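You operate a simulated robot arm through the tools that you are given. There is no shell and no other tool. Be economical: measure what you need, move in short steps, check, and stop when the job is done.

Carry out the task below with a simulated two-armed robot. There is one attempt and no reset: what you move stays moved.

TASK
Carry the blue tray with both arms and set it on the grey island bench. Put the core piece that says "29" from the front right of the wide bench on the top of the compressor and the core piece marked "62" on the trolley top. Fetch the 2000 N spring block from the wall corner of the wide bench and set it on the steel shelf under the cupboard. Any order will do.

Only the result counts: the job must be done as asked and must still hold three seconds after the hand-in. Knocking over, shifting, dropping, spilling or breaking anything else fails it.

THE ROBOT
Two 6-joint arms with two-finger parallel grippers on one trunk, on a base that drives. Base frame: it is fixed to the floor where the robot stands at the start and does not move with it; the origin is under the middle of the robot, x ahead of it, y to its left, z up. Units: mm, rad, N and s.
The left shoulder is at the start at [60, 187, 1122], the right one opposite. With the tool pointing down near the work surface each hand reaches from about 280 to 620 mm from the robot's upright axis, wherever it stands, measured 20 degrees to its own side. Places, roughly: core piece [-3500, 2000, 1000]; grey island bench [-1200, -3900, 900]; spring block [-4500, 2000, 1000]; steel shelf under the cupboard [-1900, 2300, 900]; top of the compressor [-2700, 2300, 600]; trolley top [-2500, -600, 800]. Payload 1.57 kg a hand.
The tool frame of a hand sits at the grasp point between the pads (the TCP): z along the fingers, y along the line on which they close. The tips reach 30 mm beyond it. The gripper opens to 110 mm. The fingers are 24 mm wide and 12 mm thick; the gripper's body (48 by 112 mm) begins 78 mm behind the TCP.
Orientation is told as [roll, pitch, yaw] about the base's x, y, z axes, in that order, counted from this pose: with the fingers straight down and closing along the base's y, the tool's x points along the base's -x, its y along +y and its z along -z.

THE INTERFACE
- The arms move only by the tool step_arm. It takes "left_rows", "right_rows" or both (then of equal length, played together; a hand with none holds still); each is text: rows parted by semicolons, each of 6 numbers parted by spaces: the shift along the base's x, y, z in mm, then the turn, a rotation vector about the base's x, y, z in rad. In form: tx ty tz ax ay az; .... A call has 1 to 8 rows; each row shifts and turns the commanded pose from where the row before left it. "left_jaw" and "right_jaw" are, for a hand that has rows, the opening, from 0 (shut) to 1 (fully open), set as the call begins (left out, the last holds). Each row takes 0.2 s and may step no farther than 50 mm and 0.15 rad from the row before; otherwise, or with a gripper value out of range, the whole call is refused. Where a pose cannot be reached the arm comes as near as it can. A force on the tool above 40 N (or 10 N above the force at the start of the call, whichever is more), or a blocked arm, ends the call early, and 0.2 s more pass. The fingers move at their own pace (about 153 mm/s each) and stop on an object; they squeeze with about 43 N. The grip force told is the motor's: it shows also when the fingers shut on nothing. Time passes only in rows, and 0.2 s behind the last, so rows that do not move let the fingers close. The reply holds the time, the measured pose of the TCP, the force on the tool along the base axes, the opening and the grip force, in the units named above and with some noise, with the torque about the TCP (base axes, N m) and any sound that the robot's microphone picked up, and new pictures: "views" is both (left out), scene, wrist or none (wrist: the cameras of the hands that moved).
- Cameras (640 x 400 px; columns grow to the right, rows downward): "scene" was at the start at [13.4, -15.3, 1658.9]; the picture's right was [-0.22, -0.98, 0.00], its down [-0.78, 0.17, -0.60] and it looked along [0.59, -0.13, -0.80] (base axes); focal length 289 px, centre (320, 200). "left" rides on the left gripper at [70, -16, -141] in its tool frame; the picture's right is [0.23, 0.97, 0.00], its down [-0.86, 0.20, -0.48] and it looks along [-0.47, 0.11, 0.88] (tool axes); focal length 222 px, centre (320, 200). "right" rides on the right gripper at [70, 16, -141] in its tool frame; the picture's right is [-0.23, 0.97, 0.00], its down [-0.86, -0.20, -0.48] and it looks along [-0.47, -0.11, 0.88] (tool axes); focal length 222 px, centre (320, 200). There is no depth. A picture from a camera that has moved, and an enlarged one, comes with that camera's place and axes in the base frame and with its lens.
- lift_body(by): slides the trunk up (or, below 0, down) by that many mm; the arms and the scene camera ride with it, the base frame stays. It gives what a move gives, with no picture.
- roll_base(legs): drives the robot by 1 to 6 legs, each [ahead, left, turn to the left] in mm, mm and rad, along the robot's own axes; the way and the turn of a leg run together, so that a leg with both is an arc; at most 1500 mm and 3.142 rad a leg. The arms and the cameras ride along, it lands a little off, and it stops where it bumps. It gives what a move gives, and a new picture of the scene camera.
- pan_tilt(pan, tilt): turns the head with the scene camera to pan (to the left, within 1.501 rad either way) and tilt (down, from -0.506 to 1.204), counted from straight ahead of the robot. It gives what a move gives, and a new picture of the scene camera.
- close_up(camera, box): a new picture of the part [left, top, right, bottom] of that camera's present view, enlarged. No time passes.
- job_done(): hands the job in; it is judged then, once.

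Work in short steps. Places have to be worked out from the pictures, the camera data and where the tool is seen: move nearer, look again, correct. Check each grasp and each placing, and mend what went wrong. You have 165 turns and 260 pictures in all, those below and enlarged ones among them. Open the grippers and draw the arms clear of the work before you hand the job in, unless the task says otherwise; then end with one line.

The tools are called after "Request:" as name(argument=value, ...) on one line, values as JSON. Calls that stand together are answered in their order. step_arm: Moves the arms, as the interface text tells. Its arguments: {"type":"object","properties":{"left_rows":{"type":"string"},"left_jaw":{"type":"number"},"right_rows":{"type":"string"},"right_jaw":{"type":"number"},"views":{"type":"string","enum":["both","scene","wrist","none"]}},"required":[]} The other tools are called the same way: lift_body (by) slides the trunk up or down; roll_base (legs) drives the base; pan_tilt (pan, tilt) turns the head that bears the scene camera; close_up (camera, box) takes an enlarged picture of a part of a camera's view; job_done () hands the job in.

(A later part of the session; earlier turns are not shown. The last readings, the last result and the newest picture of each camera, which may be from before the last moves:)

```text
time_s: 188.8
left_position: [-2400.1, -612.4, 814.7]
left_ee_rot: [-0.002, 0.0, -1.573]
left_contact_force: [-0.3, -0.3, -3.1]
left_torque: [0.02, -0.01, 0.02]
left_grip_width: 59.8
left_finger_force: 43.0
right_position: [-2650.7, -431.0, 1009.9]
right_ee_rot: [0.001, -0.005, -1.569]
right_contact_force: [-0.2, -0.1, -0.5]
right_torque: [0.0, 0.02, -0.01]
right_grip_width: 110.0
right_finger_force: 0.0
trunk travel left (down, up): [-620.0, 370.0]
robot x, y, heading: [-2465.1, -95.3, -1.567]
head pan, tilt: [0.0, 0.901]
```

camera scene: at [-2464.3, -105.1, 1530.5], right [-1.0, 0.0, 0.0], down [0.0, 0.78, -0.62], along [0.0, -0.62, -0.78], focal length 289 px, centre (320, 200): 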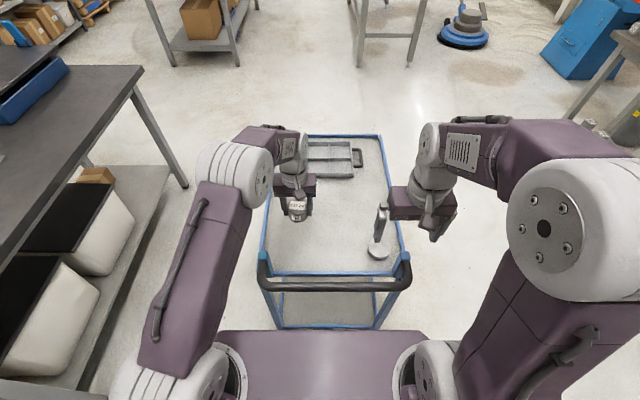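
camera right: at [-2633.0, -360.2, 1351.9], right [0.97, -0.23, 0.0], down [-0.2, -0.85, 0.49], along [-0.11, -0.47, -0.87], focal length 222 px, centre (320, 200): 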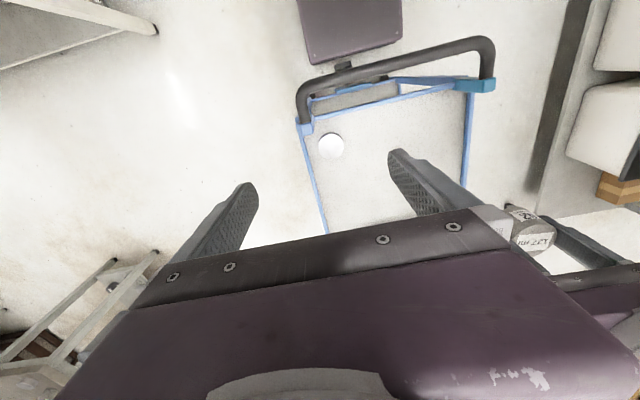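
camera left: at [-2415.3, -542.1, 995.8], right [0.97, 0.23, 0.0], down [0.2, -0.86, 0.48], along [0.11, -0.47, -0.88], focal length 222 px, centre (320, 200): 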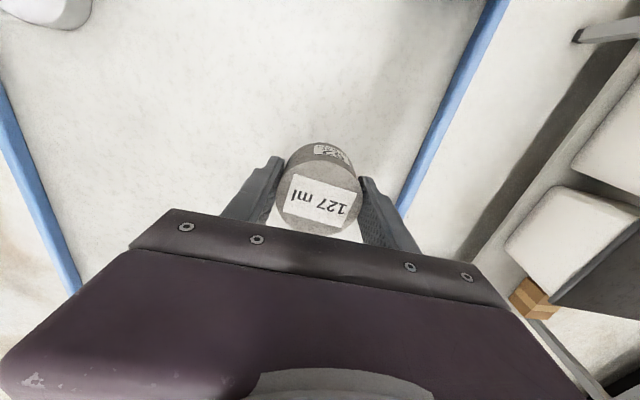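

Request:
step_arm(left_rows="0 0 -3 0 0 0;0 0 -3 0 0 0;0 0 -3 0 0 0;0 0 -3 0 0 0;0 0 -3 0 0 0;0 0 0 0 0 0", views="none")

Request:
close_up(camera="left", box=[0, 0, 640, 400])

```text
time_s: 190.2
left_position: [-2399.6, -611.3, 800.4]
left_ee_rot: [-0.001, 0.001, -1.572]
left_contact_force: [0.4, -0.3, -2.6]
left_torque: [-0.02, 0.03, -0.02]
left_grip_width: 59.5
left_finger_force: 43.2
right_position: [-2648.7, -431.9, 1008.5]
right_ee_rot: [0.0, -0.006, -1.569]
right_contact_force: [0.1, -0.6, 0.1]
right_torque: [0.03, -0.01, -0.04]
right_grip_width: 110.0
right_finger_force: 0.1
trunk travel left (down, up): [-620.0, 370.0]
robot x, y, heading: [-2466.7, -88.1, -1.566]
head pan, tilt: [0.0, 0.901]
```

```text
1.00 times, centred on (320, 200) of left
camera zoom: at [-2415.4, -542.2, 941.8], right [0.97, 0.23, 0.0], down [0.2, -0.86, 0.48], along [0.11, -0.47, -0.88], focal length 222 px, centre (320, 200)
```

zoom: 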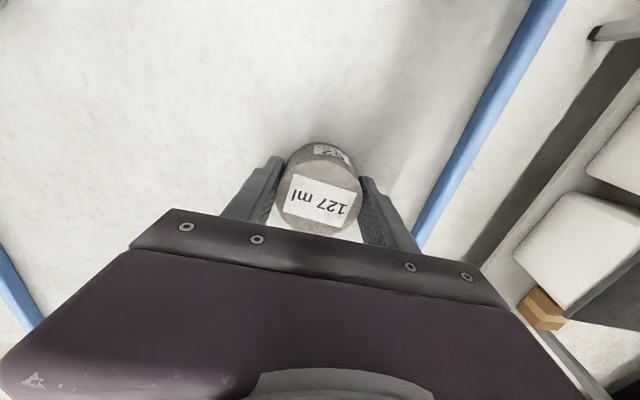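

Request:
step_arm(left_rows="0 0 -3 0 0 0;0 0 -3 0 0 0;0 0 -3 0 0 0;0 0 -3 0 0 0;0 0 -3 0 0 0;0 0 0 0 0 0", views="none")

Request:
step_arm(left_rows="0 0 -3 0 0 0;0 0 -3 0 0 0;0 0 -3 0 0 0;0 0 0 0 0 0", views="none")

```text
time_s: 191.6
left_position: [-2400.5, -611.7, 790.5]
left_ee_rot: [-0.001, -0.007, -1.572]
left_contact_force: [0.6, 4.9, 19.4]
left_torque: [0.45, -0.58, 0.18]
left_grip_width: 59.5
left_finger_force: 42.9
right_position: [-2649.7, -430.2, 1009.2]
right_ee_rot: [0.0, -0.01, -1.569]
right_contact_force: [-0.4, -0.3, -0.2]
right_torque: [-0.04, 0.0, 0.0]
right_grip_width: 110.2
right_finger_force: 0.2
trunk travel left (down, up): [-620.0, 370.0]
robot x, y, heading: [-2468.0, -91.4, -1.572]
head pan, tilt: [0.0, 0.901]
stopped in row 6 (left hand): the force on the tool passed its limit (the readings are from after the stop); the commanded pose is now the measured one
```

```text
time_s: 192.1
left_position: [-2400.6, -611.2, 789.8]
left_ee_rot: [0.001, -0.01, -1.573]
left_contact_force: [2.3, 12.9, 28.0]
left_torque: [0.93, -0.61, 0.26]
left_grip_width: 59.7
left_finger_force: 42.7
right_position: [-2649.8, -427.2, 1010.4]
right_ee_rot: [0.0, -0.013, -1.568]
right_contact_force: [-0.5, -0.3, 0.5]
right_torque: [0.02, -0.02, -0.01]
right_grip_width: 109.8
right_finger_force: 0.0
trunk travel left (down, up): [-620.0, 370.0]
robot x, y, heading: [-2460.9, -89.7, -1.571]
head pan, tilt: [0.0, 0.901]
stopped in row 2 (left hand): the force on the tool passed its limit (the readings are from after the stop); the commanded pose is now the measured one
```

Contact at TCP z≈790 (trolley top ≈756). Relieve and release.

Request:
step_arm(left_rows="0 0 2 0 0 0;0 0 1 0 0 0;0 0 0 0 0 0", views="none")

Request:
step_arm(left_rows="0 0 0 0 0 0;0 0 0 0 0 0;0 0 0 0 0 0", left_jaw=1, views="none")

Request:
step_arm(left_rows="0 0 20 0 0 0;0 0 40 0 0 0;0 0 40 0 0 0;0 0 40 0 0 0;0 0 40 0 0 0", views="both")

```text
time_s: 192.9
left_position: [-2400.1, -613.8, 790.7]
left_ee_rot: [-0.002, -0.012, -1.57]
left_contact_force: [-0.4, 5.3, 7.5]
left_torque: [0.27, -0.36, 0.2]
left_grip_width: 59.6
left_finger_force: 43.3
right_position: [-2649.1, -429.9, 1009.5]
right_ee_rot: [-0.001, -0.009, -1.57]
right_contact_force: [-0.2, -0.7, 1.3]
right_torque: [0.01, 0.03, 0.02]
right_grip_width: 110.0
right_finger_force: 0.1
trunk travel left (down, up): [-620.0, 370.0]
robot x, y, heading: [-2464.5, -92.0, -1.57]
head pan, tilt: [0.0, 0.901]
```

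```text
time_s: 193.7
left_position: [-2399.5, -613.6, 789.8]
left_ee_rot: [0.0, -0.011, -1.572]
left_contact_force: [-0.9, -1.9, 6.5]
left_torque: [-0.01, -0.32, -0.13]
left_grip_width: 108.7
left_finger_force: 0.1
right_position: [-2650.3, -430.9, 1009.5]
right_ee_rot: [-0.002, -0.008, -1.569]
right_contact_force: [-0.4, -0.3, 0.5]
right_torque: [-0.02, -0.04, 0.02]
right_grip_width: 110.3
right_finger_force: 0.1
trunk travel left (down, up): [-620.0, 370.0]
robot x, y, heading: [-2469.2, -85.5, -1.568]
head pan, tilt: [0.0, 0.901]
```

```text
time_s: 194.9
left_position: [-2399.4, -613.8, 968.9]
left_ee_rot: [-0.002, -0.009, -1.57]
left_contact_force: [-0.3, 0.7, -1.0]
left_torque: [-0.02, 0.04, -0.01]
left_grip_width: 110.2
left_finger_force: 0.1
right_position: [-2649.4, -429.8, 1009.7]
right_ee_rot: [-0.001, -0.009, -1.569]
right_contact_force: [0.6, 0.2, 0.4]
right_torque: [0.01, 0.02, -0.02]
right_grip_width: 109.9
right_finger_force: 0.0
trunk travel left (down, up): [-620.0, 370.0]
robot x, y, heading: [-2465.7, -87.9, -1.572]
head pan, tilt: [0.0, 0.901]
camera scene: at [-2464.3, -104.0, 1530.5], right [-1.0, 0.0, 0.0], down [0.0, 0.78, -0.62], along [0.0, -0.62, -0.78], focal length 289 px, centre (320, 200)
camera left: at [-2415.0, -544.1, 1110.4], right [0.97, 0.23, 0.0], down [0.2, -0.85, 0.49], along [0.11, -0.47, -0.87], focal length 222 px, centre (320, 200)
```

scene: 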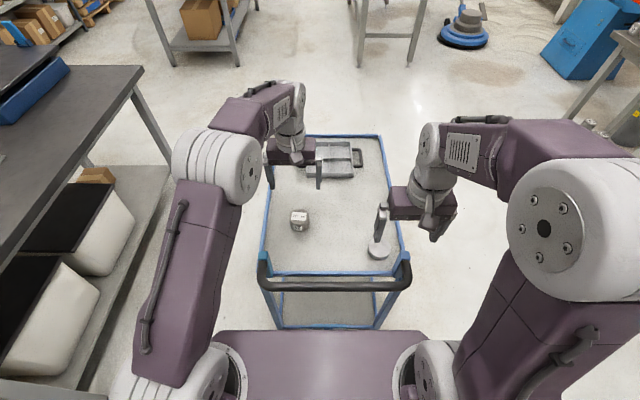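
left: 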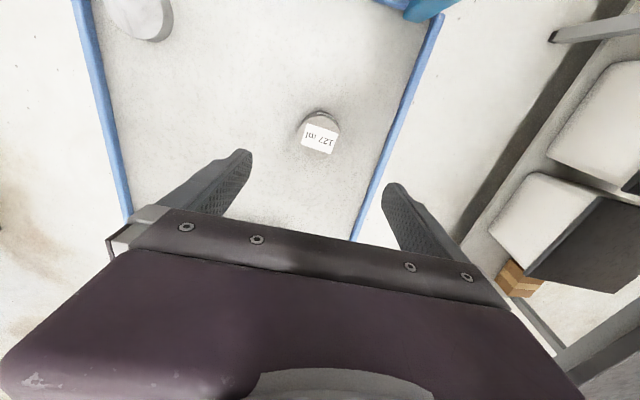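

"62" stands on the trolley. Raise the trunk, tuck the arms, and back away north-west for the trip around the bench.

Request:
lift_body(by=200)

Request:
step_arm(left_rows="20 35 -10 0 0 0;20 35 -10 0 0 0;20 35 -10 0 0 0;10 25 -10 0 0 0", right_rows="5 -15 -25 0 0 0;5 -15 -25 0 0 0;5 -15 -25 0 0 0;0 -15 -15 0 0 0", views="none")

Request:
roll_base(legs=[[-225, 0, 0], [0, -210, 0], [0, 0, -0.61]])

Request:
pan_tilt(pan=0, tilt=0.7)

```text
time_s: 197.0
left_position: [-2399.9, -615.5, 1168.4]
left_ee_rot: [-0.001, -0.008, -1.571]
left_contact_force: [0.0, 0.2, -0.6]
left_torque: [0.02, -0.04, -0.03]
left_grip_width: 110.0
left_finger_force: 0.1
right_position: [-2648.3, -431.7, 1207.9]
right_ee_rot: [-0.001, -0.006, -1.568]
right_contact_force: [-0.2, 0.2, -0.5]
right_torque: [-0.03, 0.01, 0.0]
right_grip_width: 109.9
right_finger_force: 0.0
trunk travel left (down, up): [-820.0, 170.0]
robot x, y, heading: [-2466.2, -92.4, -1.57]
head pan, tilt: [0.0, 0.901]
```

```text
time_s: 198.0
left_position: [-2329.1, -485.7, 1129.3]
left_ee_rot: [-0.001, -0.011, -1.571]
left_contact_force: [0.2, -0.1, -0.3]
left_torque: [0.03, 0.03, 0.0]
left_grip_width: 110.2
left_finger_force: 0.1
right_position: [-2634.4, -492.2, 1117.9]
right_ee_rot: [0.001, -0.01, -1.568]
right_contact_force: [-0.4, 0.8, -0.5]
right_torque: [0.01, -0.02, -0.02]
right_grip_width: 110.0
right_finger_force: 0.1
trunk travel left (down, up): [-820.0, 170.0]
robot x, y, heading: [-2466.1, -92.0, -1.568]
head pan, tilt: [0.0, 0.901]
```

```text
time_s: 202.7
left_position: [-2790.4, -267.2, 1130.1]
left_ee_rot: [-0.002, -0.008, -2.179]
left_contact_force: [-0.4, -0.1, 0.3]
left_torque: [-0.03, 0.03, -0.01]
left_grip_width: 110.1
left_finger_force: 0.2
right_position: [-3042.5, -97.9, 1119.5]
right_ee_rot: [0.0, -0.009, -2.179]
right_contact_force: [0.1, 0.8, -1.0]
right_torque: [0.02, 0.04, 0.02]
right_grip_width: 110.3
right_finger_force: 0.1
trunk travel left (down, up): [-820.0, 170.0]
robot x, y, heading: [-2675.6, 135.8, -2.18]
head pan, tilt: [0.0, 0.901]
camera scene: at [-2683.4, 122.1, 1730.5], right [-0.82, 0.57, 0.0], down [0.45, 0.64, -0.62], along [-0.36, -0.51, -0.78], focal length 289 px, centre (320, 200)
```

scene: 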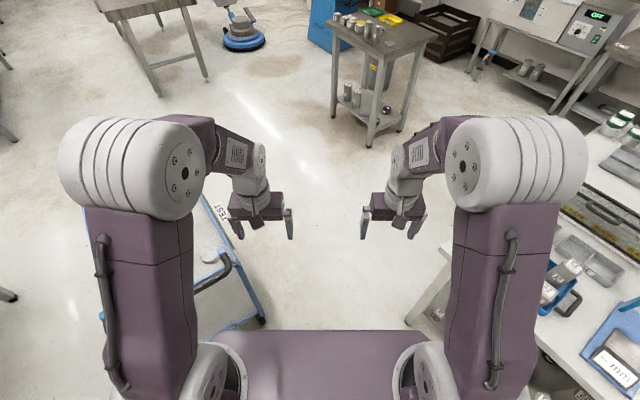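

```text
time_s: 203.4
left_position: [-2790.9, -266.7, 1131.1]
left_ee_rot: [-0.002, -0.009, -2.179]
left_contact_force: [-0.3, 0.6, 0.8]
left_torque: [0.0, -0.01, 0.0]
left_grip_width: 110.3
left_finger_force: 0.1
right_position: [-3043.8, -97.3, 1117.7]
right_ee_rot: [0.002, -0.009, -2.178]
right_contact_force: [-0.1, 0.5, -0.6]
right_torque: [-0.02, 0.0, 0.0]
right_grip_width: 110.0
right_finger_force: 0.1
trunk travel left (down, up): [-820.0, 170.0]
robot x, y, heading: [-2677.6, 136.7, -2.18]
head pan, tilt: [0.0, 0.7]
camera scene: at [-2689.4, 114.7, 1746.6], right [-0.82, 0.57, 0.0], down [0.37, 0.53, -0.76], along [-0.44, -0.63, -0.64], focal length 289 px, centre (320, 200)
```

scene: 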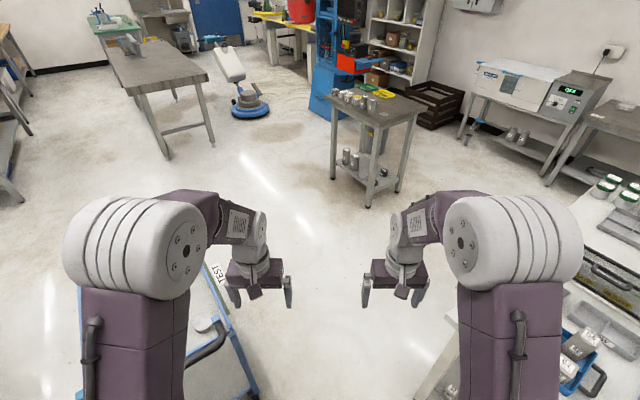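

The gap is clear on both sides of my path. Drive ahead 1000 mm through it.

Request:
roll_base(legs=[[1000, 10, 0]])

```text
time_s: 208.6
left_position: [-3358.3, -1092.0, 1129.8]
left_ee_rot: [-0.002, -0.012, -2.185]
left_contact_force: [0.6, 0.1, -0.3]
left_torque: [0.02, 0.01, -0.01]
left_grip_width: 110.2
left_finger_force: 0.0
right_position: [-3610.3, -921.3, 1119.2]
right_ee_rot: [-0.001, -0.008, -2.184]
right_contact_force: [0.0, -0.1, 0.3]
right_torque: [0.04, -0.02, 0.03]
right_grip_width: 110.2
right_finger_force: 0.1
trunk travel left (down, up): [-820.0, 170.0]
robot x, y, heading: [-3239.3, -691.4, -2.186]
head pan, tilt: [0.0, 0.7]
camera scene: at [-3255.1, -709.9, 1746.7], right [-0.82, 0.58, 0.0], down [0.37, 0.53, -0.77], along [-0.44, -0.63, -0.64], focal length 289 px, centre (320, 200)
```

scene: 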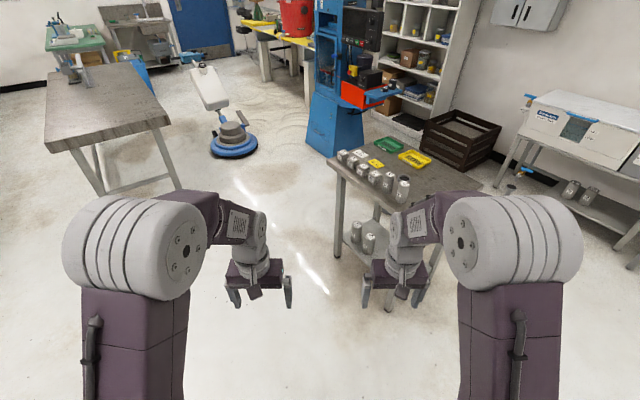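

Past the gap. Turn to face −x and check the corridor west.

Request:
roll_base(legs=[[0, 0, -0.956]])

Request:
pan_tilt(pan=-0.6, tilt=0.55)

```text
time_s: 211.4
left_position: [-3637.3, -826.2, 1128.7]
left_ee_rot: [-0.001, -0.008, 3.139]
left_contact_force: [0.0, 0.1, 0.2]
left_torque: [0.0, 0.0, -0.01]
left_grip_width: 110.1
left_finger_force: 0.1
right_position: [-3643.6, -520.2, 1120.5]
right_ee_rot: [-0.001, -0.008, 3.14]
right_contact_force: [-0.3, 0.2, 0.5]
right_torque: [0.0, 0.01, -0.02]
right_grip_width: 110.0
right_finger_force: 0.0
trunk travel left (down, up): [-820.0, 170.0]
robot x, y, heading: [-3243.3, -689.1, 3.14]
head pan, tilt: [0.0, 0.7]
camera scene: at [-3266.3, -690.3, 1746.7], right [0.0, 1.0, 0.0], down [0.64, 0.0, -0.76], along [-0.76, 0.0, -0.64], focal length 289 px, centre (320, 200)
```

scene: 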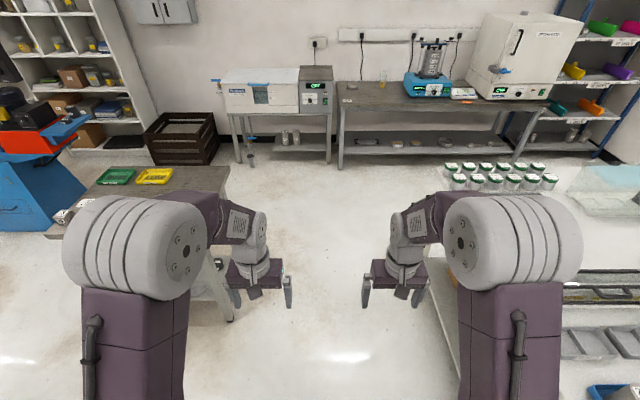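

```text
time_s: 212.4
left_position: [-3638.0, -825.0, 1130.1]
left_ee_rot: [-0.003, -0.008, 3.139]
left_contact_force: [-0.4, 0.0, 0.0]
left_torque: [0.0, -0.01, -0.01]
left_grip_width: 110.1
left_finger_force: 0.2
right_position: [-3643.9, -519.9, 1119.7]
right_ee_rot: [0.0, -0.008, 3.139]
right_contact_force: [0.8, 0.4, -0.3]
right_torque: [-0.01, 0.01, 0.01]
right_grip_width: 110.1
right_finger_force: 0.0
trunk travel left (down, up): [-820.0, 170.0]
robot x, y, heading: [-3246.6, -689.8, 3.145]
head pan, tilt: [-0.6, 0.55]
camera scene: at [-3255.4, -639.6, 1759.8], right [0.57, 0.82, 0.0], down [0.43, -0.3, -0.85], along [-0.7, 0.48, -0.52], focal length 289 px, centre (320, 200)
```

scene: 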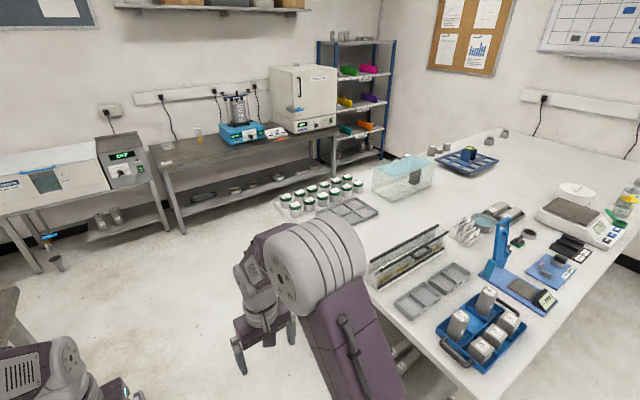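

Corridor west of the bench is ~1.2 m wide (x −4600…−5850). Drive there, turn north and go up.

Request:
roll_base(legs=[[950, 0, 0], [950, 0, 0], [0, 0, -1.572], [1200, 0, 0], [1200, 0, 0]])

Request:
pan_tilt(pan=-0.8, tilt=0.6)

```text
time_s: 237.1
left_position: [-5231.1, 2117.6, 1129.1]
left_ee_rot: [-0.002, -0.01, 1.555]
left_contact_force: [-0.6, 0.5, -0.1]
left_torque: [0.0, 0.01, -0.02]
left_grip_width: 109.6
left_finger_force: 0.0
right_position: [-4926.8, 2118.0, 1118.7]
right_ee_rot: [-0.002, -0.008, 1.557]
right_contact_force: [0.4, -0.3, 0.0]
right_torque: [0.03, -0.02, -0.02]
right_grip_width: 110.1
right_finger_force: 0.0
trunk travel left (down, up): [-820.0, 170.0]
robot x, y, heading: [-5102.2, 1719.0, 1.555]
head pan, tilt: [-0.6, 0.55]
camera scene: at [-5050.8, 1733.0, 1759.8], right [0.82, -0.58, 0.0], down [-0.3, -0.43, -0.85], along [0.49, 0.7, -0.52], focal length 289 px, centre (320, 200)
```

scene: 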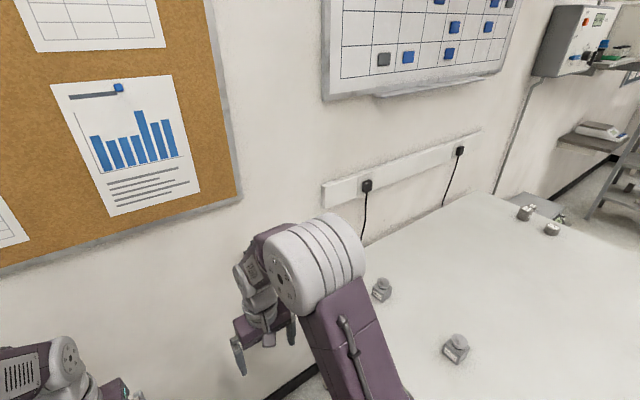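

```text
time_s: 237.8
left_position: [-5231.0, 2117.6, 1129.8]
left_ee_rot: [-0.002, -0.008, 1.554]
left_contact_force: [0.0, 0.7, 0.2]
left_torque: [0.03, 0.01, 0.0]
left_grip_width: 110.0
left_finger_force: 0.1
right_position: [-4926.2, 2119.8, 1118.9]
right_ee_rot: [0.001, -0.006, 1.558]
right_contact_force: [-0.4, -0.1, -0.4]
right_torque: [-0.01, -0.02, 0.02]
right_grip_width: 109.9
right_finger_force: 0.0
trunk travel left (down, up): [-820.0, 170.0]
robot x, y, heading: [-5106.0, 1719.6, 1.559]
head pan, tilt: [-0.799, 0.6]
camera scene: at [-5038.3, 1721.4, 1755.3], right [0.69, -0.73, 0.0], down [-0.41, -0.39, -0.83], along [0.6, 0.57, -0.56], focal length 289 px, centre (320, 200)
```

scene: 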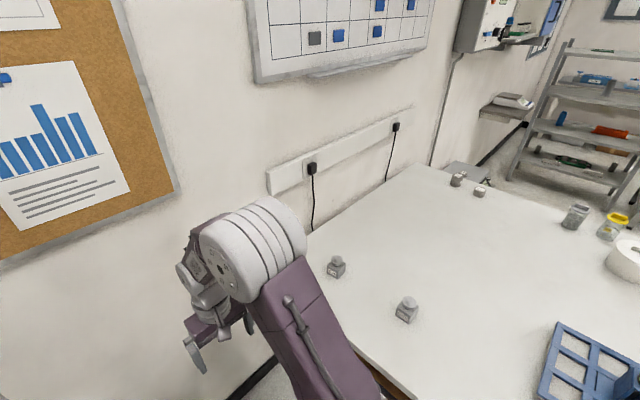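

Zoom in to read the spring block labels.

Request:
close_up(camera="scene", box=[312, 240, 440, 330])

```text
4.44 times, centred on (376, 285) of scene
camera zoom: at [-5038.3, 1721.4, 1755.3], right [0.69, -0.73, 0.0], down [-0.41, -0.39, -0.83], along [0.6, 0.57, -0.56], focal length 1283 px, centre (71, -178)
```

zoom: 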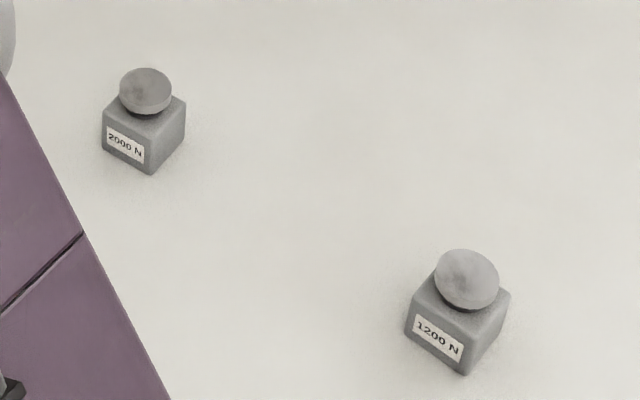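

The 2000 N block is the one nearer the wall, at ≈(−4425, 2212), faces aligned with the axes. Turn to face +x and approach to (−4905, 1950).

Request:
roll_base(legs=[[0, 0, -1.557], [0, 230, 0]])

Request:
pan_tilt(pan=0.2, tilt=0.9)

```text
time_s: 243.4
left_position: [-4708.3, 2083.9, 1130.1]
left_ee_rot: [0.001, -0.008, 0.002]
left_contact_force: [0.4, -0.3, 0.2]
left_torque: [0.04, -0.04, 0.0]
left_grip_width: 110.0
left_finger_force: 0.0
right_position: [-4700.3, 1778.6, 1117.9]
right_ee_rot: [0.0, -0.008, 0.005]
right_contact_force: [-0.7, 0.3, -0.2]
right_torque: [0.03, -0.02, 0.0]
right_grip_width: 110.0
right_finger_force: 0.0
trunk travel left (down, up): [-820.0, 170.0]
robot x, y, heading: [-5101.1, 1953.2, 0.009]
head pan, tilt: [-0.799, 0.6]
camera scene: at [-5100.3, 1883.0, 1755.2], right [-0.71, -0.7, 0.0], down [-0.4, 0.41, -0.82], along [0.58, -0.59, -0.57], focal length 289 px, centre (320, 200)
```

scene: 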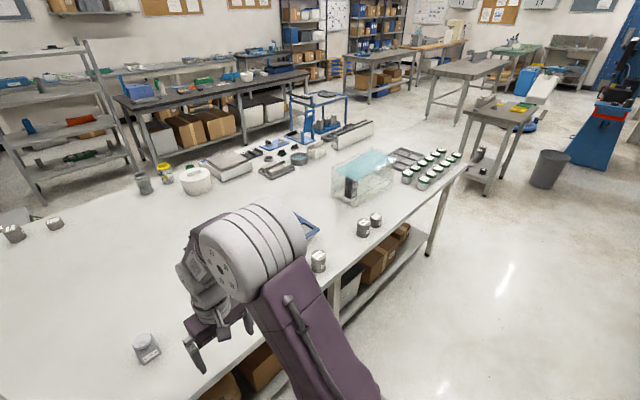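

```text
time_s: 244.6
left_position: [-4708.0, 2086.5, 1130.0]
left_ee_rot: [-0.002, -0.009, 0.004]
left_contact_force: [0.3, 1.3, 0.3]
left_torque: [-0.05, -0.01, 0.0]
left_grip_width: 109.9
left_finger_force: 0.0
right_position: [-4701.0, 1781.3, 1119.1]
right_ee_rot: [0.0, -0.006, 0.006]
right_contact_force: [-0.4, 0.1, -0.3]
right_torque: [-0.01, 0.0, 0.02]
right_grip_width: 110.1
right_finger_force: 0.0
trunk travel left (down, up): [-820.0, 170.0]
robot x, y, heading: [-5104.7, 1946.8, 0.008]
head pan, tilt: [0.201, 0.901]
camera scene: at [-5088.3, 1964.4, 1730.6], right [0.2, -0.98, 0.0], down [-0.77, -0.16, -0.62], along [0.61, 0.13, -0.78], focal length 289 px, centre (320, 200)
```

scene: 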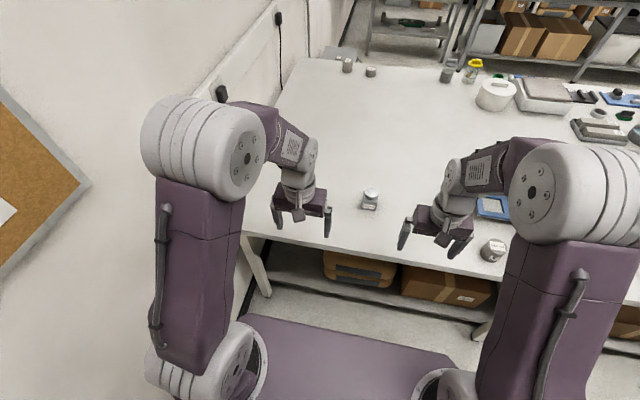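

Bench west edge x≈−4614. Advance 188 mm; then bring the left hand over the 2000 N block.

Request:
roll_base(legs=[[188, 0, -0.006]])

Request:
step_arm(left_rows="10 20 -20 0 0 0;20 25 -30 0 0 0;20 25 -30 0 0 0;20 25 -20 0 0 0;15 25 -20 0 0 0;0 0 0 0 0 0", left_jaw=1, views="both")

```text
time_s: 246.2
left_position: [-4523.4, 2083.3, 1131.1]
left_ee_rot: [-0.002, -0.011, -0.003]
left_contact_force: [1.0, -0.2, 0.0]
left_torque: [0.01, -0.03, 0.04]
left_grip_width: 110.2
left_finger_force: 0.0
right_position: [-4517.5, 1778.7, 1119.9]
right_ee_rot: [0.0, -0.01, -0.001]
right_contact_force: [-0.8, 0.6, 0.2]
right_torque: [-0.03, -0.03, -0.04]
right_grip_width: 110.2
right_finger_force: 0.0
trunk travel left (down, up): [-820.0, 170.0]
robot x, y, heading: [-4917.2, 1950.0, -0.007]
head pan, tilt: [0.201, 0.901]
camera scene: at [-4905.8, 1964.7, 1730.6], right [0.2, -0.98, 0.0], down [-0.77, -0.16, -0.62], along [0.61, 0.12, -0.78], focal length 289 px, centre (320, 200)
```

scene: 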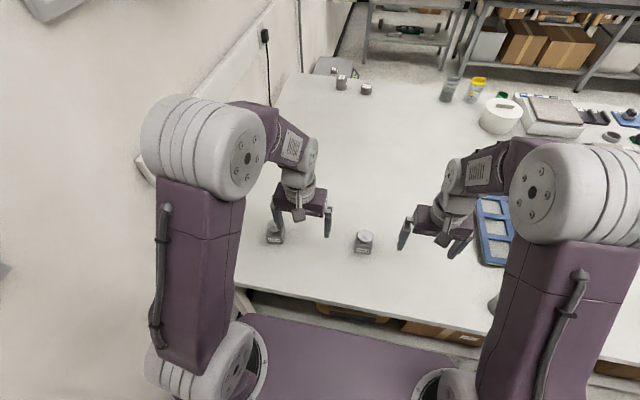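

```text
time_s: 247.6
left_position: [-4435.3, 2203.5, 1009.8]
left_ee_rot: [-0.001, -0.009, -0.002]
left_contact_force: [0.8, -0.5, 0.0]
left_torque: [0.01, -0.03, -0.04]
left_grip_width: 110.1
left_finger_force: 0.1
right_position: [-4514.1, 1778.6, 1119.1]
right_ee_rot: [-0.001, -0.006, -0.001]
right_contact_force: [0.3, 0.3, -0.1]
right_torque: [-0.02, 0.0, -0.01]
right_grip_width: 110.0
right_finger_force: 0.1
trunk travel left (down, up): [-820.0, 170.0]
robot x, y, heading: [-4916.2, 1947.2, 0.003]
head pan, tilt: [0.201, 0.901]
camera scene: at [-4901.1, 1964.0, 1730.5], right [0.2, -0.98, 0.0], down [-0.77, -0.15, -0.62], along [0.61, 0.12, -0.78], focal length 289 px, centre (320, 200)
camera left: at [-4505.7, 2186.5, 1150.3], right [-0.22, 0.97, 0.0], down [0.85, 0.2, 0.49], along [0.47, 0.11, -0.87], focal length 222 px, centre (320, 200)
```

scene: 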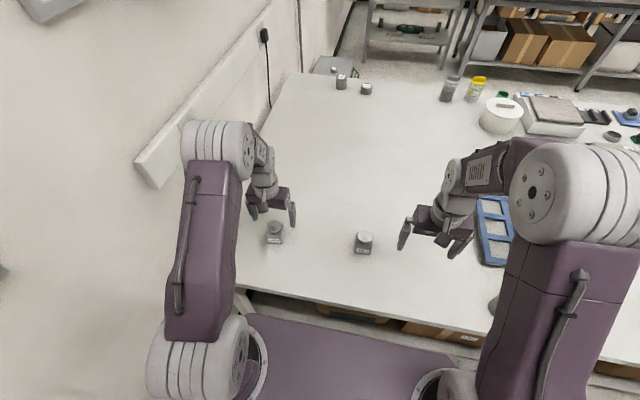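
left: 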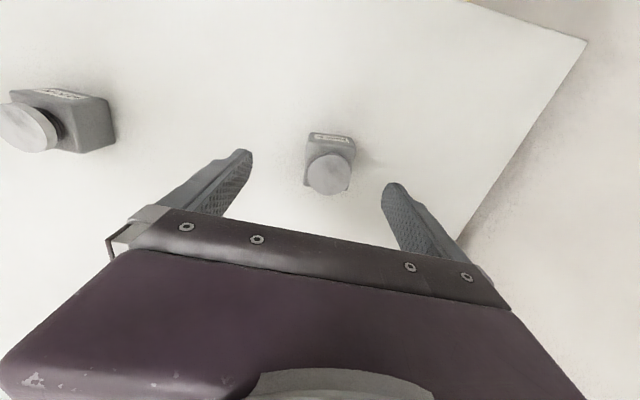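

Zoom at the block from the wrist camera for its centre and yaw.

Request:
close_up(camera="left", box=[240, 100, 432, 220])

```text
3.33 times, centred on (336, 160) of left
camera zoom: at [-4505.7, 2186.5, 1150.3], right [-0.22, 0.97, 0.0], down [0.85, 0.2, 0.49], along [0.47, 0.11, -0.87], focal length 740 px, centre (267, 333)
```

zoom: 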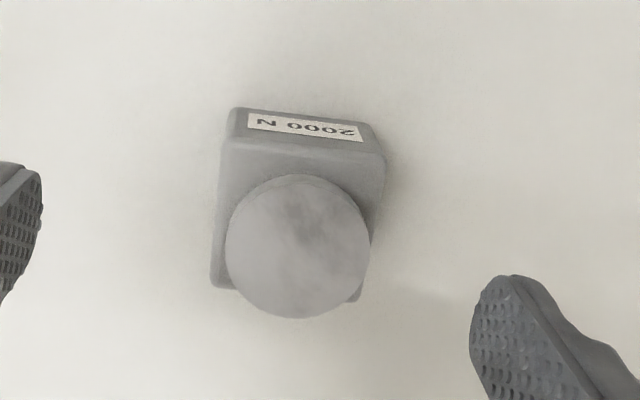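

Block centre (−4420, 2217), body ≈58 mm, yaw ≈+0.14. Align yaw and descend to z≈930 first.

Request:
step_arm(left_rows="8 7 -20 0 0 0.07;7 6.5 -20 0 0 0.07;0 0 -20 0 0 0;0 0 -20 0 0 0;0 0 0 0 0 0", views="wrist")

```text
time_s: 248.8
left_position: [-4419.5, 2217.3, 930.7]
left_ee_rot: [-0.002, -0.01, 0.138]
left_contact_force: [-0.2, -0.1, 0.3]
left_torque: [-0.04, -0.04, 0.01]
left_grip_width: 110.1
left_finger_force: 0.1
right_position: [-4514.9, 1779.5, 1119.0]
right_ee_rot: [-0.001, -0.006, 0.0]
right_contact_force: [-0.3, -0.4, -0.8]
right_torque: [-0.04, -0.01, 0.0]
right_grip_width: 109.9
right_finger_force: 0.1
trunk travel left (down, up): [-820.0, 170.0]
robot x, y, heading: [-4915.3, 1948.3, 0.001]
head pan, tilt: [0.201, 0.901]
camera left: at [-4488.7, 2191.0, 1070.1], right [-0.36, 0.93, 0.0], down [0.82, 0.32, 0.49], along [0.45, 0.17, -0.87], focal length 222 px, centre (320, 200)
```

left: 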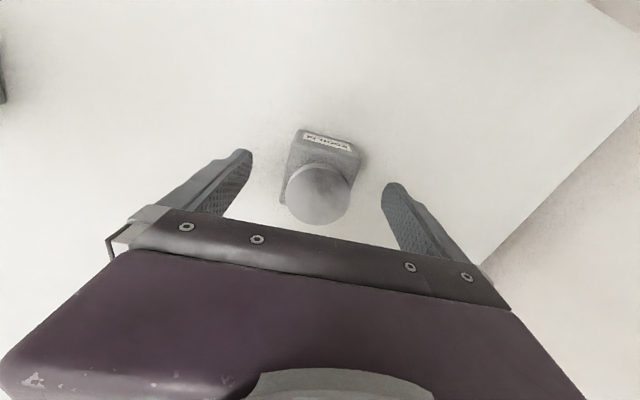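

Request:
close_up(camera="left", box=[240, 110, 400, 210])

```text
4.00 times, centred on (320, 160) of left
camera zoom: at [-4488.7, 2191.0, 1070.1], right [-0.36, 0.93, 0.0], down [0.82, 0.32, 0.49], along [0.45, 0.17, -0.87], focal length 888 px, centre (320, 360)
```

zoom: 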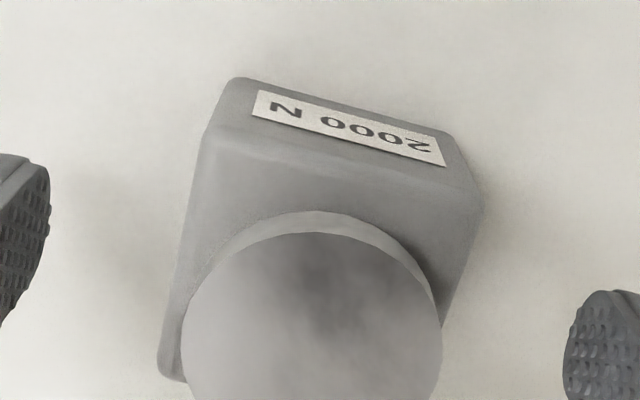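

Aligned within 0.02 rad. Descend to z≈895 and close.

Request:
step_arm(left_rows="0 0 -15 0 0 0;0 0 -12 0 0 0;0 0 -8 0 0 0;0 0 0 0 0 0", views="none")

Request:
step_arm(left_rows="0 0 0 0 0 0;0 0 0 0 0 0;0 0 0 0 0 0", left_jaw=0, views="none")

Request:
step_arm(left_rows="0 0 5 0 0 0;0 0 15 0 0 0;0 0 30 0 0 0;0 0 0 0 0 0", views="wrist")

```text
time_s: 249.8
left_position: [-4422.5, 2217.6, 894.4]
left_ee_rot: [-0.001, -0.007, 0.138]
left_contact_force: [0.7, -0.3, -0.1]
left_torque: [-0.01, 0.0, -0.01]
left_grip_width: 109.8
left_finger_force: 0.1
right_position: [-4514.0, 1778.8, 1117.9]
right_ee_rot: [0.0, -0.007, 0.0]
right_contact_force: [-0.2, -0.1, 0.6]
right_torque: [0.0, 0.02, 0.01]
right_grip_width: 110.1
right_finger_force: 0.1
trunk travel left (down, up): [-820.0, 170.0]
robot x, y, heading: [-4916.4, 1948.4, -0.003]
head pan, tilt: [0.201, 0.901]
```

```text
time_s: 250.6
left_position: [-4420.8, 2216.8, 894.6]
left_ee_rot: [-0.001, -0.008, 0.139]
left_contact_force: [-0.4, 0.2, -0.1]
left_torque: [0.16, -0.1, -0.03]
left_grip_width: 55.9
left_finger_force: 43.2
right_position: [-4513.6, 1778.4, 1118.7]
right_ee_rot: [0.0, -0.006, 0.001]
right_contact_force: [0.1, -0.5, 0.2]
right_torque: [0.0, -0.03, -0.02]
right_grip_width: 110.1
right_finger_force: 0.0
trunk travel left (down, up): [-820.0, 170.0]
robot x, y, heading: [-4916.4, 1948.2, 0.001]
head pan, tilt: [0.201, 0.901]
```

```text
time_s: 251.6
left_position: [-4420.5, 2219.6, 944.1]
left_ee_rot: [-0.002, -0.007, 0.137]
left_contact_force: [0.0, -0.8, -6.6]
left_torque: [-0.01, 0.05, 0.01]
left_grip_width: 55.7
left_finger_force: 43.2
right_position: [-4513.6, 1779.8, 1118.6]
right_ee_rot: [-0.001, -0.007, 0.0]
right_contact_force: [0.8, 0.2, 0.2]
right_torque: [-0.04, 0.04, 0.0]
right_grip_width: 110.1
right_finger_force: 0.1
trunk travel left (down, up): [-820.0, 170.0]
robot x, y, heading: [-4914.4, 1951.3, -0.004]
head pan, tilt: [0.201, 0.901]
camera left: at [-4488.2, 2191.7, 1084.8], right [-0.36, 0.93, 0.0], down [0.82, 0.32, 0.48], along [0.45, 0.17, -0.87], focal length 222 px, centre (320, 200)
```

left: 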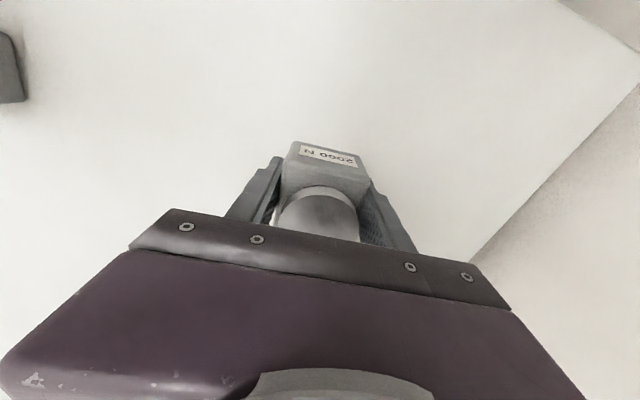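

The block is held (6.6 N). Tuck the left arm, then drive back: reverse, sidestep south along the corridor, then east.

Request:
step_arm(left_rows="-15 -15 45 0 0 -0.035;-25 -35 25 0 0 -0.035;-25 -35 25 0 0 -0.035;-25 -30 25 0 0 -0.035;-10 -15 25 0 0 0", views="none")

Request:
roll_base(legs=[[-190, 0, 0], [0, -1320, 0], [0, -1320, 0]])

Request:
pan_tilt(pan=0, tilt=0.6)

```text
time_s: 252.8
left_position: [-4521.7, 2086.5, 1089.9]
left_ee_rot: [-0.001, -0.01, -0.004]
left_contact_force: [0.1, 0.5, -7.2]
left_torque: [0.0, 0.02, -0.01]
left_grip_width: 55.7
left_finger_force: 43.0
right_position: [-4516.5, 1778.6, 1119.4]
right_ee_rot: [0.002, -0.009, -0.001]
right_contact_force: [-1.1, 0.1, 0.4]
right_torque: [-0.01, -0.03, -0.04]
right_grip_width: 110.0
right_finger_force: 0.0
trunk travel left (down, up): [-820.0, 170.0]
robot x, y, heading: [-4915.2, 1946.5, -0.005]
head pan, tilt: [0.201, 0.901]
```

```text
time_s: 266.9
left_position: [-4712.2, -570.0, 1090.2]
left_ee_rot: [-0.002, -0.009, -0.004]
left_contact_force: [0.8, -0.3, -6.3]
left_torque: [0.02, 0.04, 0.03]
left_grip_width: 55.8
left_finger_force: 42.5
right_position: [-4706.2, -878.7, 1118.6]
right_ee_rot: [-0.001, -0.008, -0.001]
right_contact_force: [1.0, -0.5, -0.7]
right_torque: [-0.02, -0.01, -0.01]
right_grip_width: 109.9
right_finger_force: 0.0
trunk travel left (down, up): [-820.0, 170.0]
robot x, y, heading: [-5109.5, -705.5, 0.001]
head pan, tilt: [0.201, 0.901]
camera scene: at [-5091.9, -692.2, 1730.5], right [0.2, -0.98, 0.0], down [-0.77, -0.15, -0.62], along [0.61, 0.12, -0.78], focal length 289 px, centre (320, 200)
```

scene: 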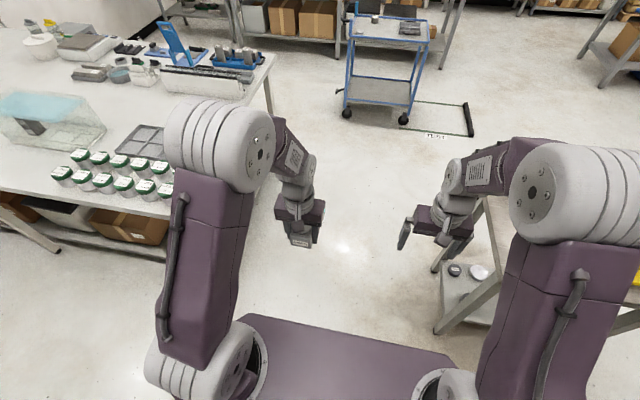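

```text
time_s: 267.7
left_position: [-4713.8, -571.0, 1090.4]
left_ee_rot: [-0.001, -0.009, -0.004]
left_contact_force: [-0.9, 0.3, -5.8]
left_torque: [0.04, 0.01, 0.0]
left_grip_width: 55.6
left_finger_force: 43.2
right_position: [-4706.3, -878.7, 1117.6]
right_ee_rot: [0.001, -0.008, 0.0]
right_contact_force: [0.1, 0.9, -0.2]
right_torque: [0.01, 0.01, -0.01]
right_grip_width: 110.0
right_finger_force: 0.1
trunk travel left (down, up): [-820.0, 170.0]
robot x, y, heading: [-5105.5, -710.6, 0.001]
head pan, tilt: [0.0, 0.6]
camera scene: at [-5077.6, -708.3, 1755.2], right [0.0, -1.0, 0.0], down [-0.57, 0.0, -0.82], along [0.82, 0.0, -0.57], focal length 289 px, centre (320, 200)
```

scene: 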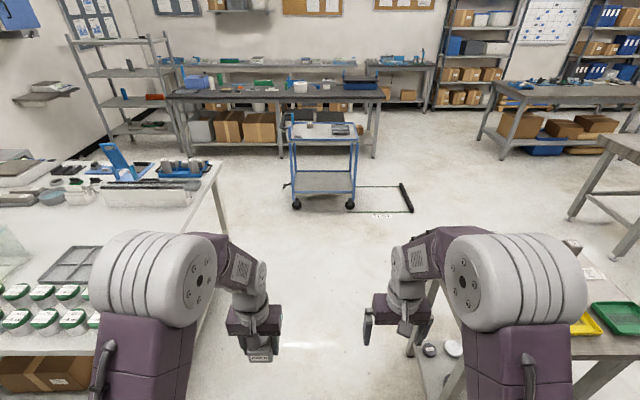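

The way east is clear. Drive ahead 1865 mm, turn left to the diagonal heading.

Request:
roll_base(legs=[[930, 10, 0], [935, 10, 0], [0, 0, 0.96]])

Request:
pan_tilt(pan=0, tilt=0.9)

```text
time_s: 279.4
left_position: [-3132.6, -288.8, 1090.5]
left_ee_rot: [-0.001, -0.009, 0.952]
left_contact_force: [-0.4, -1.2, -7.2]
left_torque: [-0.02, 0.02, 0.02]
left_grip_width: 55.8
left_finger_force: 43.1
right_position: [-2877.2, -461.5, 1118.8]
right_ee_rot: [0.0, -0.007, 0.956]
right_contact_force: [0.7, 0.2, -0.7]
right_torque: [0.01, 0.01, 0.03]
right_grip_width: 110.1
right_finger_force: 0.2
trunk travel left (down, up): [-820.0, 170.0]
robot x, y, heading: [-3249.5, -692.1, 0.958]
head pan, tilt: [0.0, 0.6]
camera scene: at [-3230.2, -667.4, 1755.3], right [0.82, -0.58, 0.0], down [-0.33, -0.46, -0.82], along [0.48, 0.67, -0.57], focal length 289 px, centre (320, 200)
```

scene: 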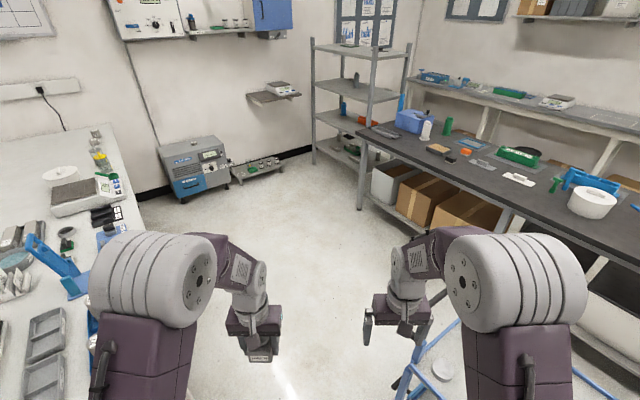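

```text
time_s: 280.2
left_position: [-3132.9, -289.5, 1089.4]
left_ee_rot: [-0.001, -0.009, 0.954]
left_contact_force: [0.4, 0.0, -7.0]
left_torque: [-0.05, 0.01, 0.01]
left_grip_width: 56.0
left_finger_force: 42.6
right_position: [-2876.8, -461.7, 1118.8]
right_ee_rot: [0.0, -0.007, 0.956]
right_contact_force: [-0.4, -0.8, -0.4]
right_torque: [0.0, 0.0, -0.01]
right_grip_width: 110.3
right_finger_force: 0.0
trunk travel left (down, up): [-820.0, 170.0]
robot x, y, heading: [-3250.1, -689.6, 0.954]
head pan, tilt: [0.0, 0.901]
camera scene: at [-3238.0, -677.6, 1730.6], right [0.82, -0.58, 0.0], down [-0.45, -0.64, -0.62], along [0.36, 0.51, -0.78], focal length 289 px, centre (320, 200)
```

scene: 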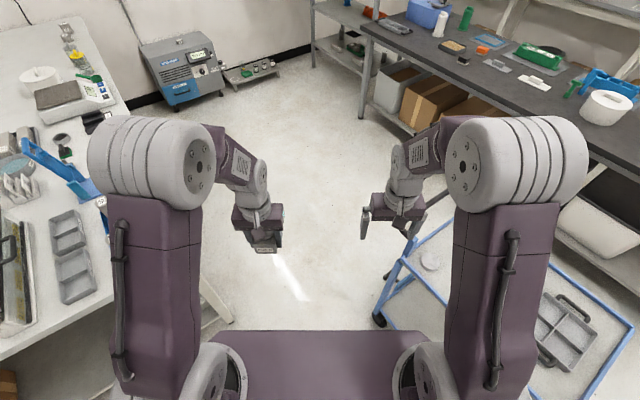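

Same gap line as before. Drive ahead 1000 mm, turn to face +y, and zoom to verify the compressor top.

Request:
roll_base(legs=[[1000, 10, 0], [0, 0, 0.616]])

Request:
pan_tilt(pan=0, tilt=0.5)

Request:
close_up(camera="scene", box=[220, 60, 476, 220])

```text
time_s: 287.2
left_position: [-2801.3, 536.0, 1090.1]
left_ee_rot: [-0.004, -0.009, 1.563]
left_contact_force: [0.0, 0.0, -7.4]
left_torque: [-0.02, -0.02, 0.01]
left_grip_width: 55.9
left_finger_force: 43.5
right_position: [-2493.4, 539.9, 1119.3]
right_ee_rot: [0.0, -0.007, 1.566]
right_contact_force: [1.2, 0.5, 0.1]
right_torque: [0.0, 0.03, 0.03]
right_grip_width: 109.9
right_finger_force: 0.0
trunk travel left (down, up): [-820.0, 170.0]
robot x, y, heading: [-2665.3, 142.3, 1.566]
head pan, tilt: [0.0, 0.901]
camera scene: at [-2664.4, 155.9, 1730.5], right [1.0, -0.01, 0.0], down [-0.01, -0.78, -0.62], along [0.0, 0.62, -0.78], focal length 289 px, centre (320, 200)
```

scene: 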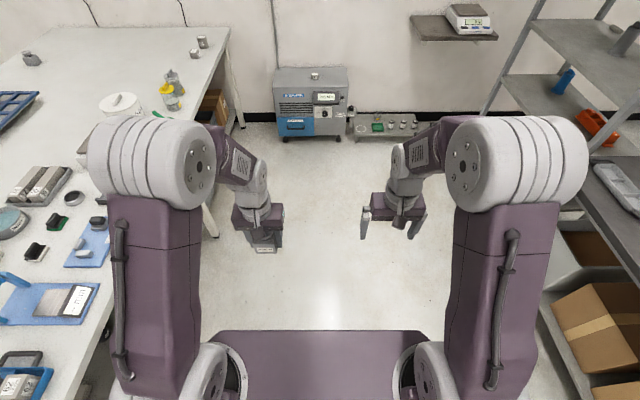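

```text
time_s: 288.0
left_position: [-2802.7, 534.3, 1090.0]
left_ee_rot: [-0.002, -0.008, 1.562]
left_contact_force: [1.1, -0.3, -7.7]
left_torque: [-0.06, 0.0, -0.02]
left_grip_width: 56.2
left_finger_force: 42.9
right_position: [-2493.9, 540.7, 1118.6]
right_ee_rot: [-0.001, -0.007, 1.566]
right_contact_force: [1.2, 0.7, -0.2]
right_torque: [-0.01, 0.01, -0.03]
right_grip_width: 109.8
right_finger_force: 0.1
trunk travel left (down, up): [-820.0, 170.0]
robot x, y, heading: [-2664.5, 141.5, 1.567]
head pan, tilt: [0.0, 0.499]
camera scene: at [-2664.9, 171.4, 1764.3], right [1.0, -0.01, 0.0], down [0.0, -0.48, -0.88], along [0.01, 0.88, -0.48], focal length 289 px, centre (320, 200)
```

scene: 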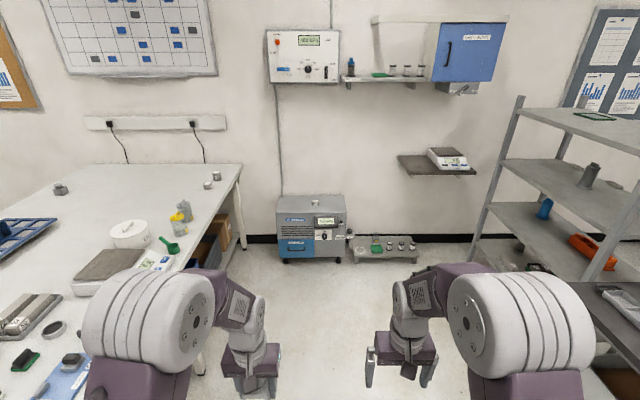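

```text
2.50 times, centred on (348, 140) of scene
camera zoom: at [-2664.9, 171.4, 1764.3], right [1.0, -0.01, 0.0], down [0.0, -0.48, -0.88], along [0.01, 0.88, -0.48], focal length 722 px, centre (250, 350)
```

zoom: 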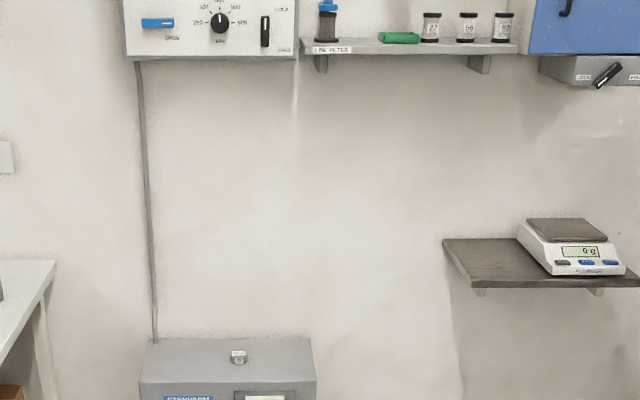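

"29" still stands on the compressor. The shelf's free left part is about x −2015…−1812, y 2090…2450, z≈920. Drive there: right 740, ahead 1300, right 120.

Request:
roll_base(legs=[[0, -740, 0.004], [1300, 0, 0], [0, -125, 0]])

Request:
pan_tilt(pan=0, tilt=0.7)

```text
time_s: 299.0
left_position: [-1938.9, 1827.6, 1090.0]
left_ee_rot: [-0.003, -0.009, 1.565]
left_contact_force: [-0.4, -0.3, -6.3]
left_torque: [0.0, -0.01, 0.0]
left_grip_width: 55.8
left_finger_force: 42.7
right_position: [-1629.3, 1834.0, 1118.8]
right_ee_rot: [-0.002, -0.007, 1.568]
right_contact_force: [0.9, -0.3, 0.5]
right_torque: [0.01, -0.01, 0.02]
right_grip_width: 110.2
right_finger_force: 0.1
trunk travel left (down, up): [-820.0, 170.0]
robot x, y, heading: [-1802.1, 1434.0, 1.567]
head pan, tilt: [0.0, 0.499]
camera scene: at [-1800.6, 1465.0, 1764.4], right [1.0, 0.0, 0.0], down [0.0, -0.48, -0.88], along [0.0, 0.88, -0.48], focal length 289 px, centre (320, 200)
```

scene: 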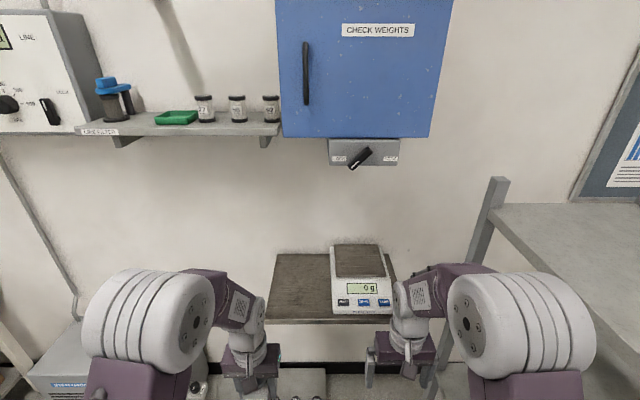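

```text
time_s: 299.8
left_position: [-1935.9, 1828.4, 1090.5]
left_ee_rot: [0.0, -0.009, 1.566]
left_contact_force: [0.1, 0.3, -6.5]
left_torque: [-0.01, -0.02, 0.0]
left_grip_width: 55.8
left_finger_force: 43.4
right_position: [-1627.2, 1834.2, 1119.0]
right_ee_rot: [-0.001, -0.007, 1.567]
right_contact_force: [0.8, 0.6, 0.0]
right_torque: [0.01, 0.0, 0.02]
right_grip_width: 110.1
right_finger_force: 0.0
trunk travel left (down, up): [-820.0, 170.0]
robot x, y, heading: [-1795.4, 1430.1, 1.569]
head pan, tilt: [0.0, 0.7]
camera scene: at [-1796.5, 1458.7, 1746.7], right [1.0, 0.0, 0.0], down [0.0, -0.64, -0.76], along [0.0, 0.76, -0.64], focal length 289 px, centre (320, 200)
```

scene: 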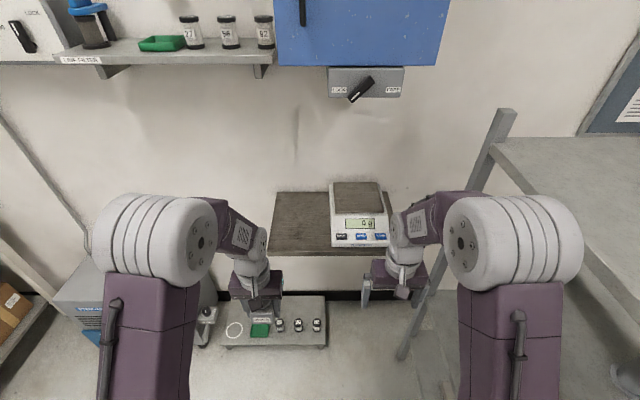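

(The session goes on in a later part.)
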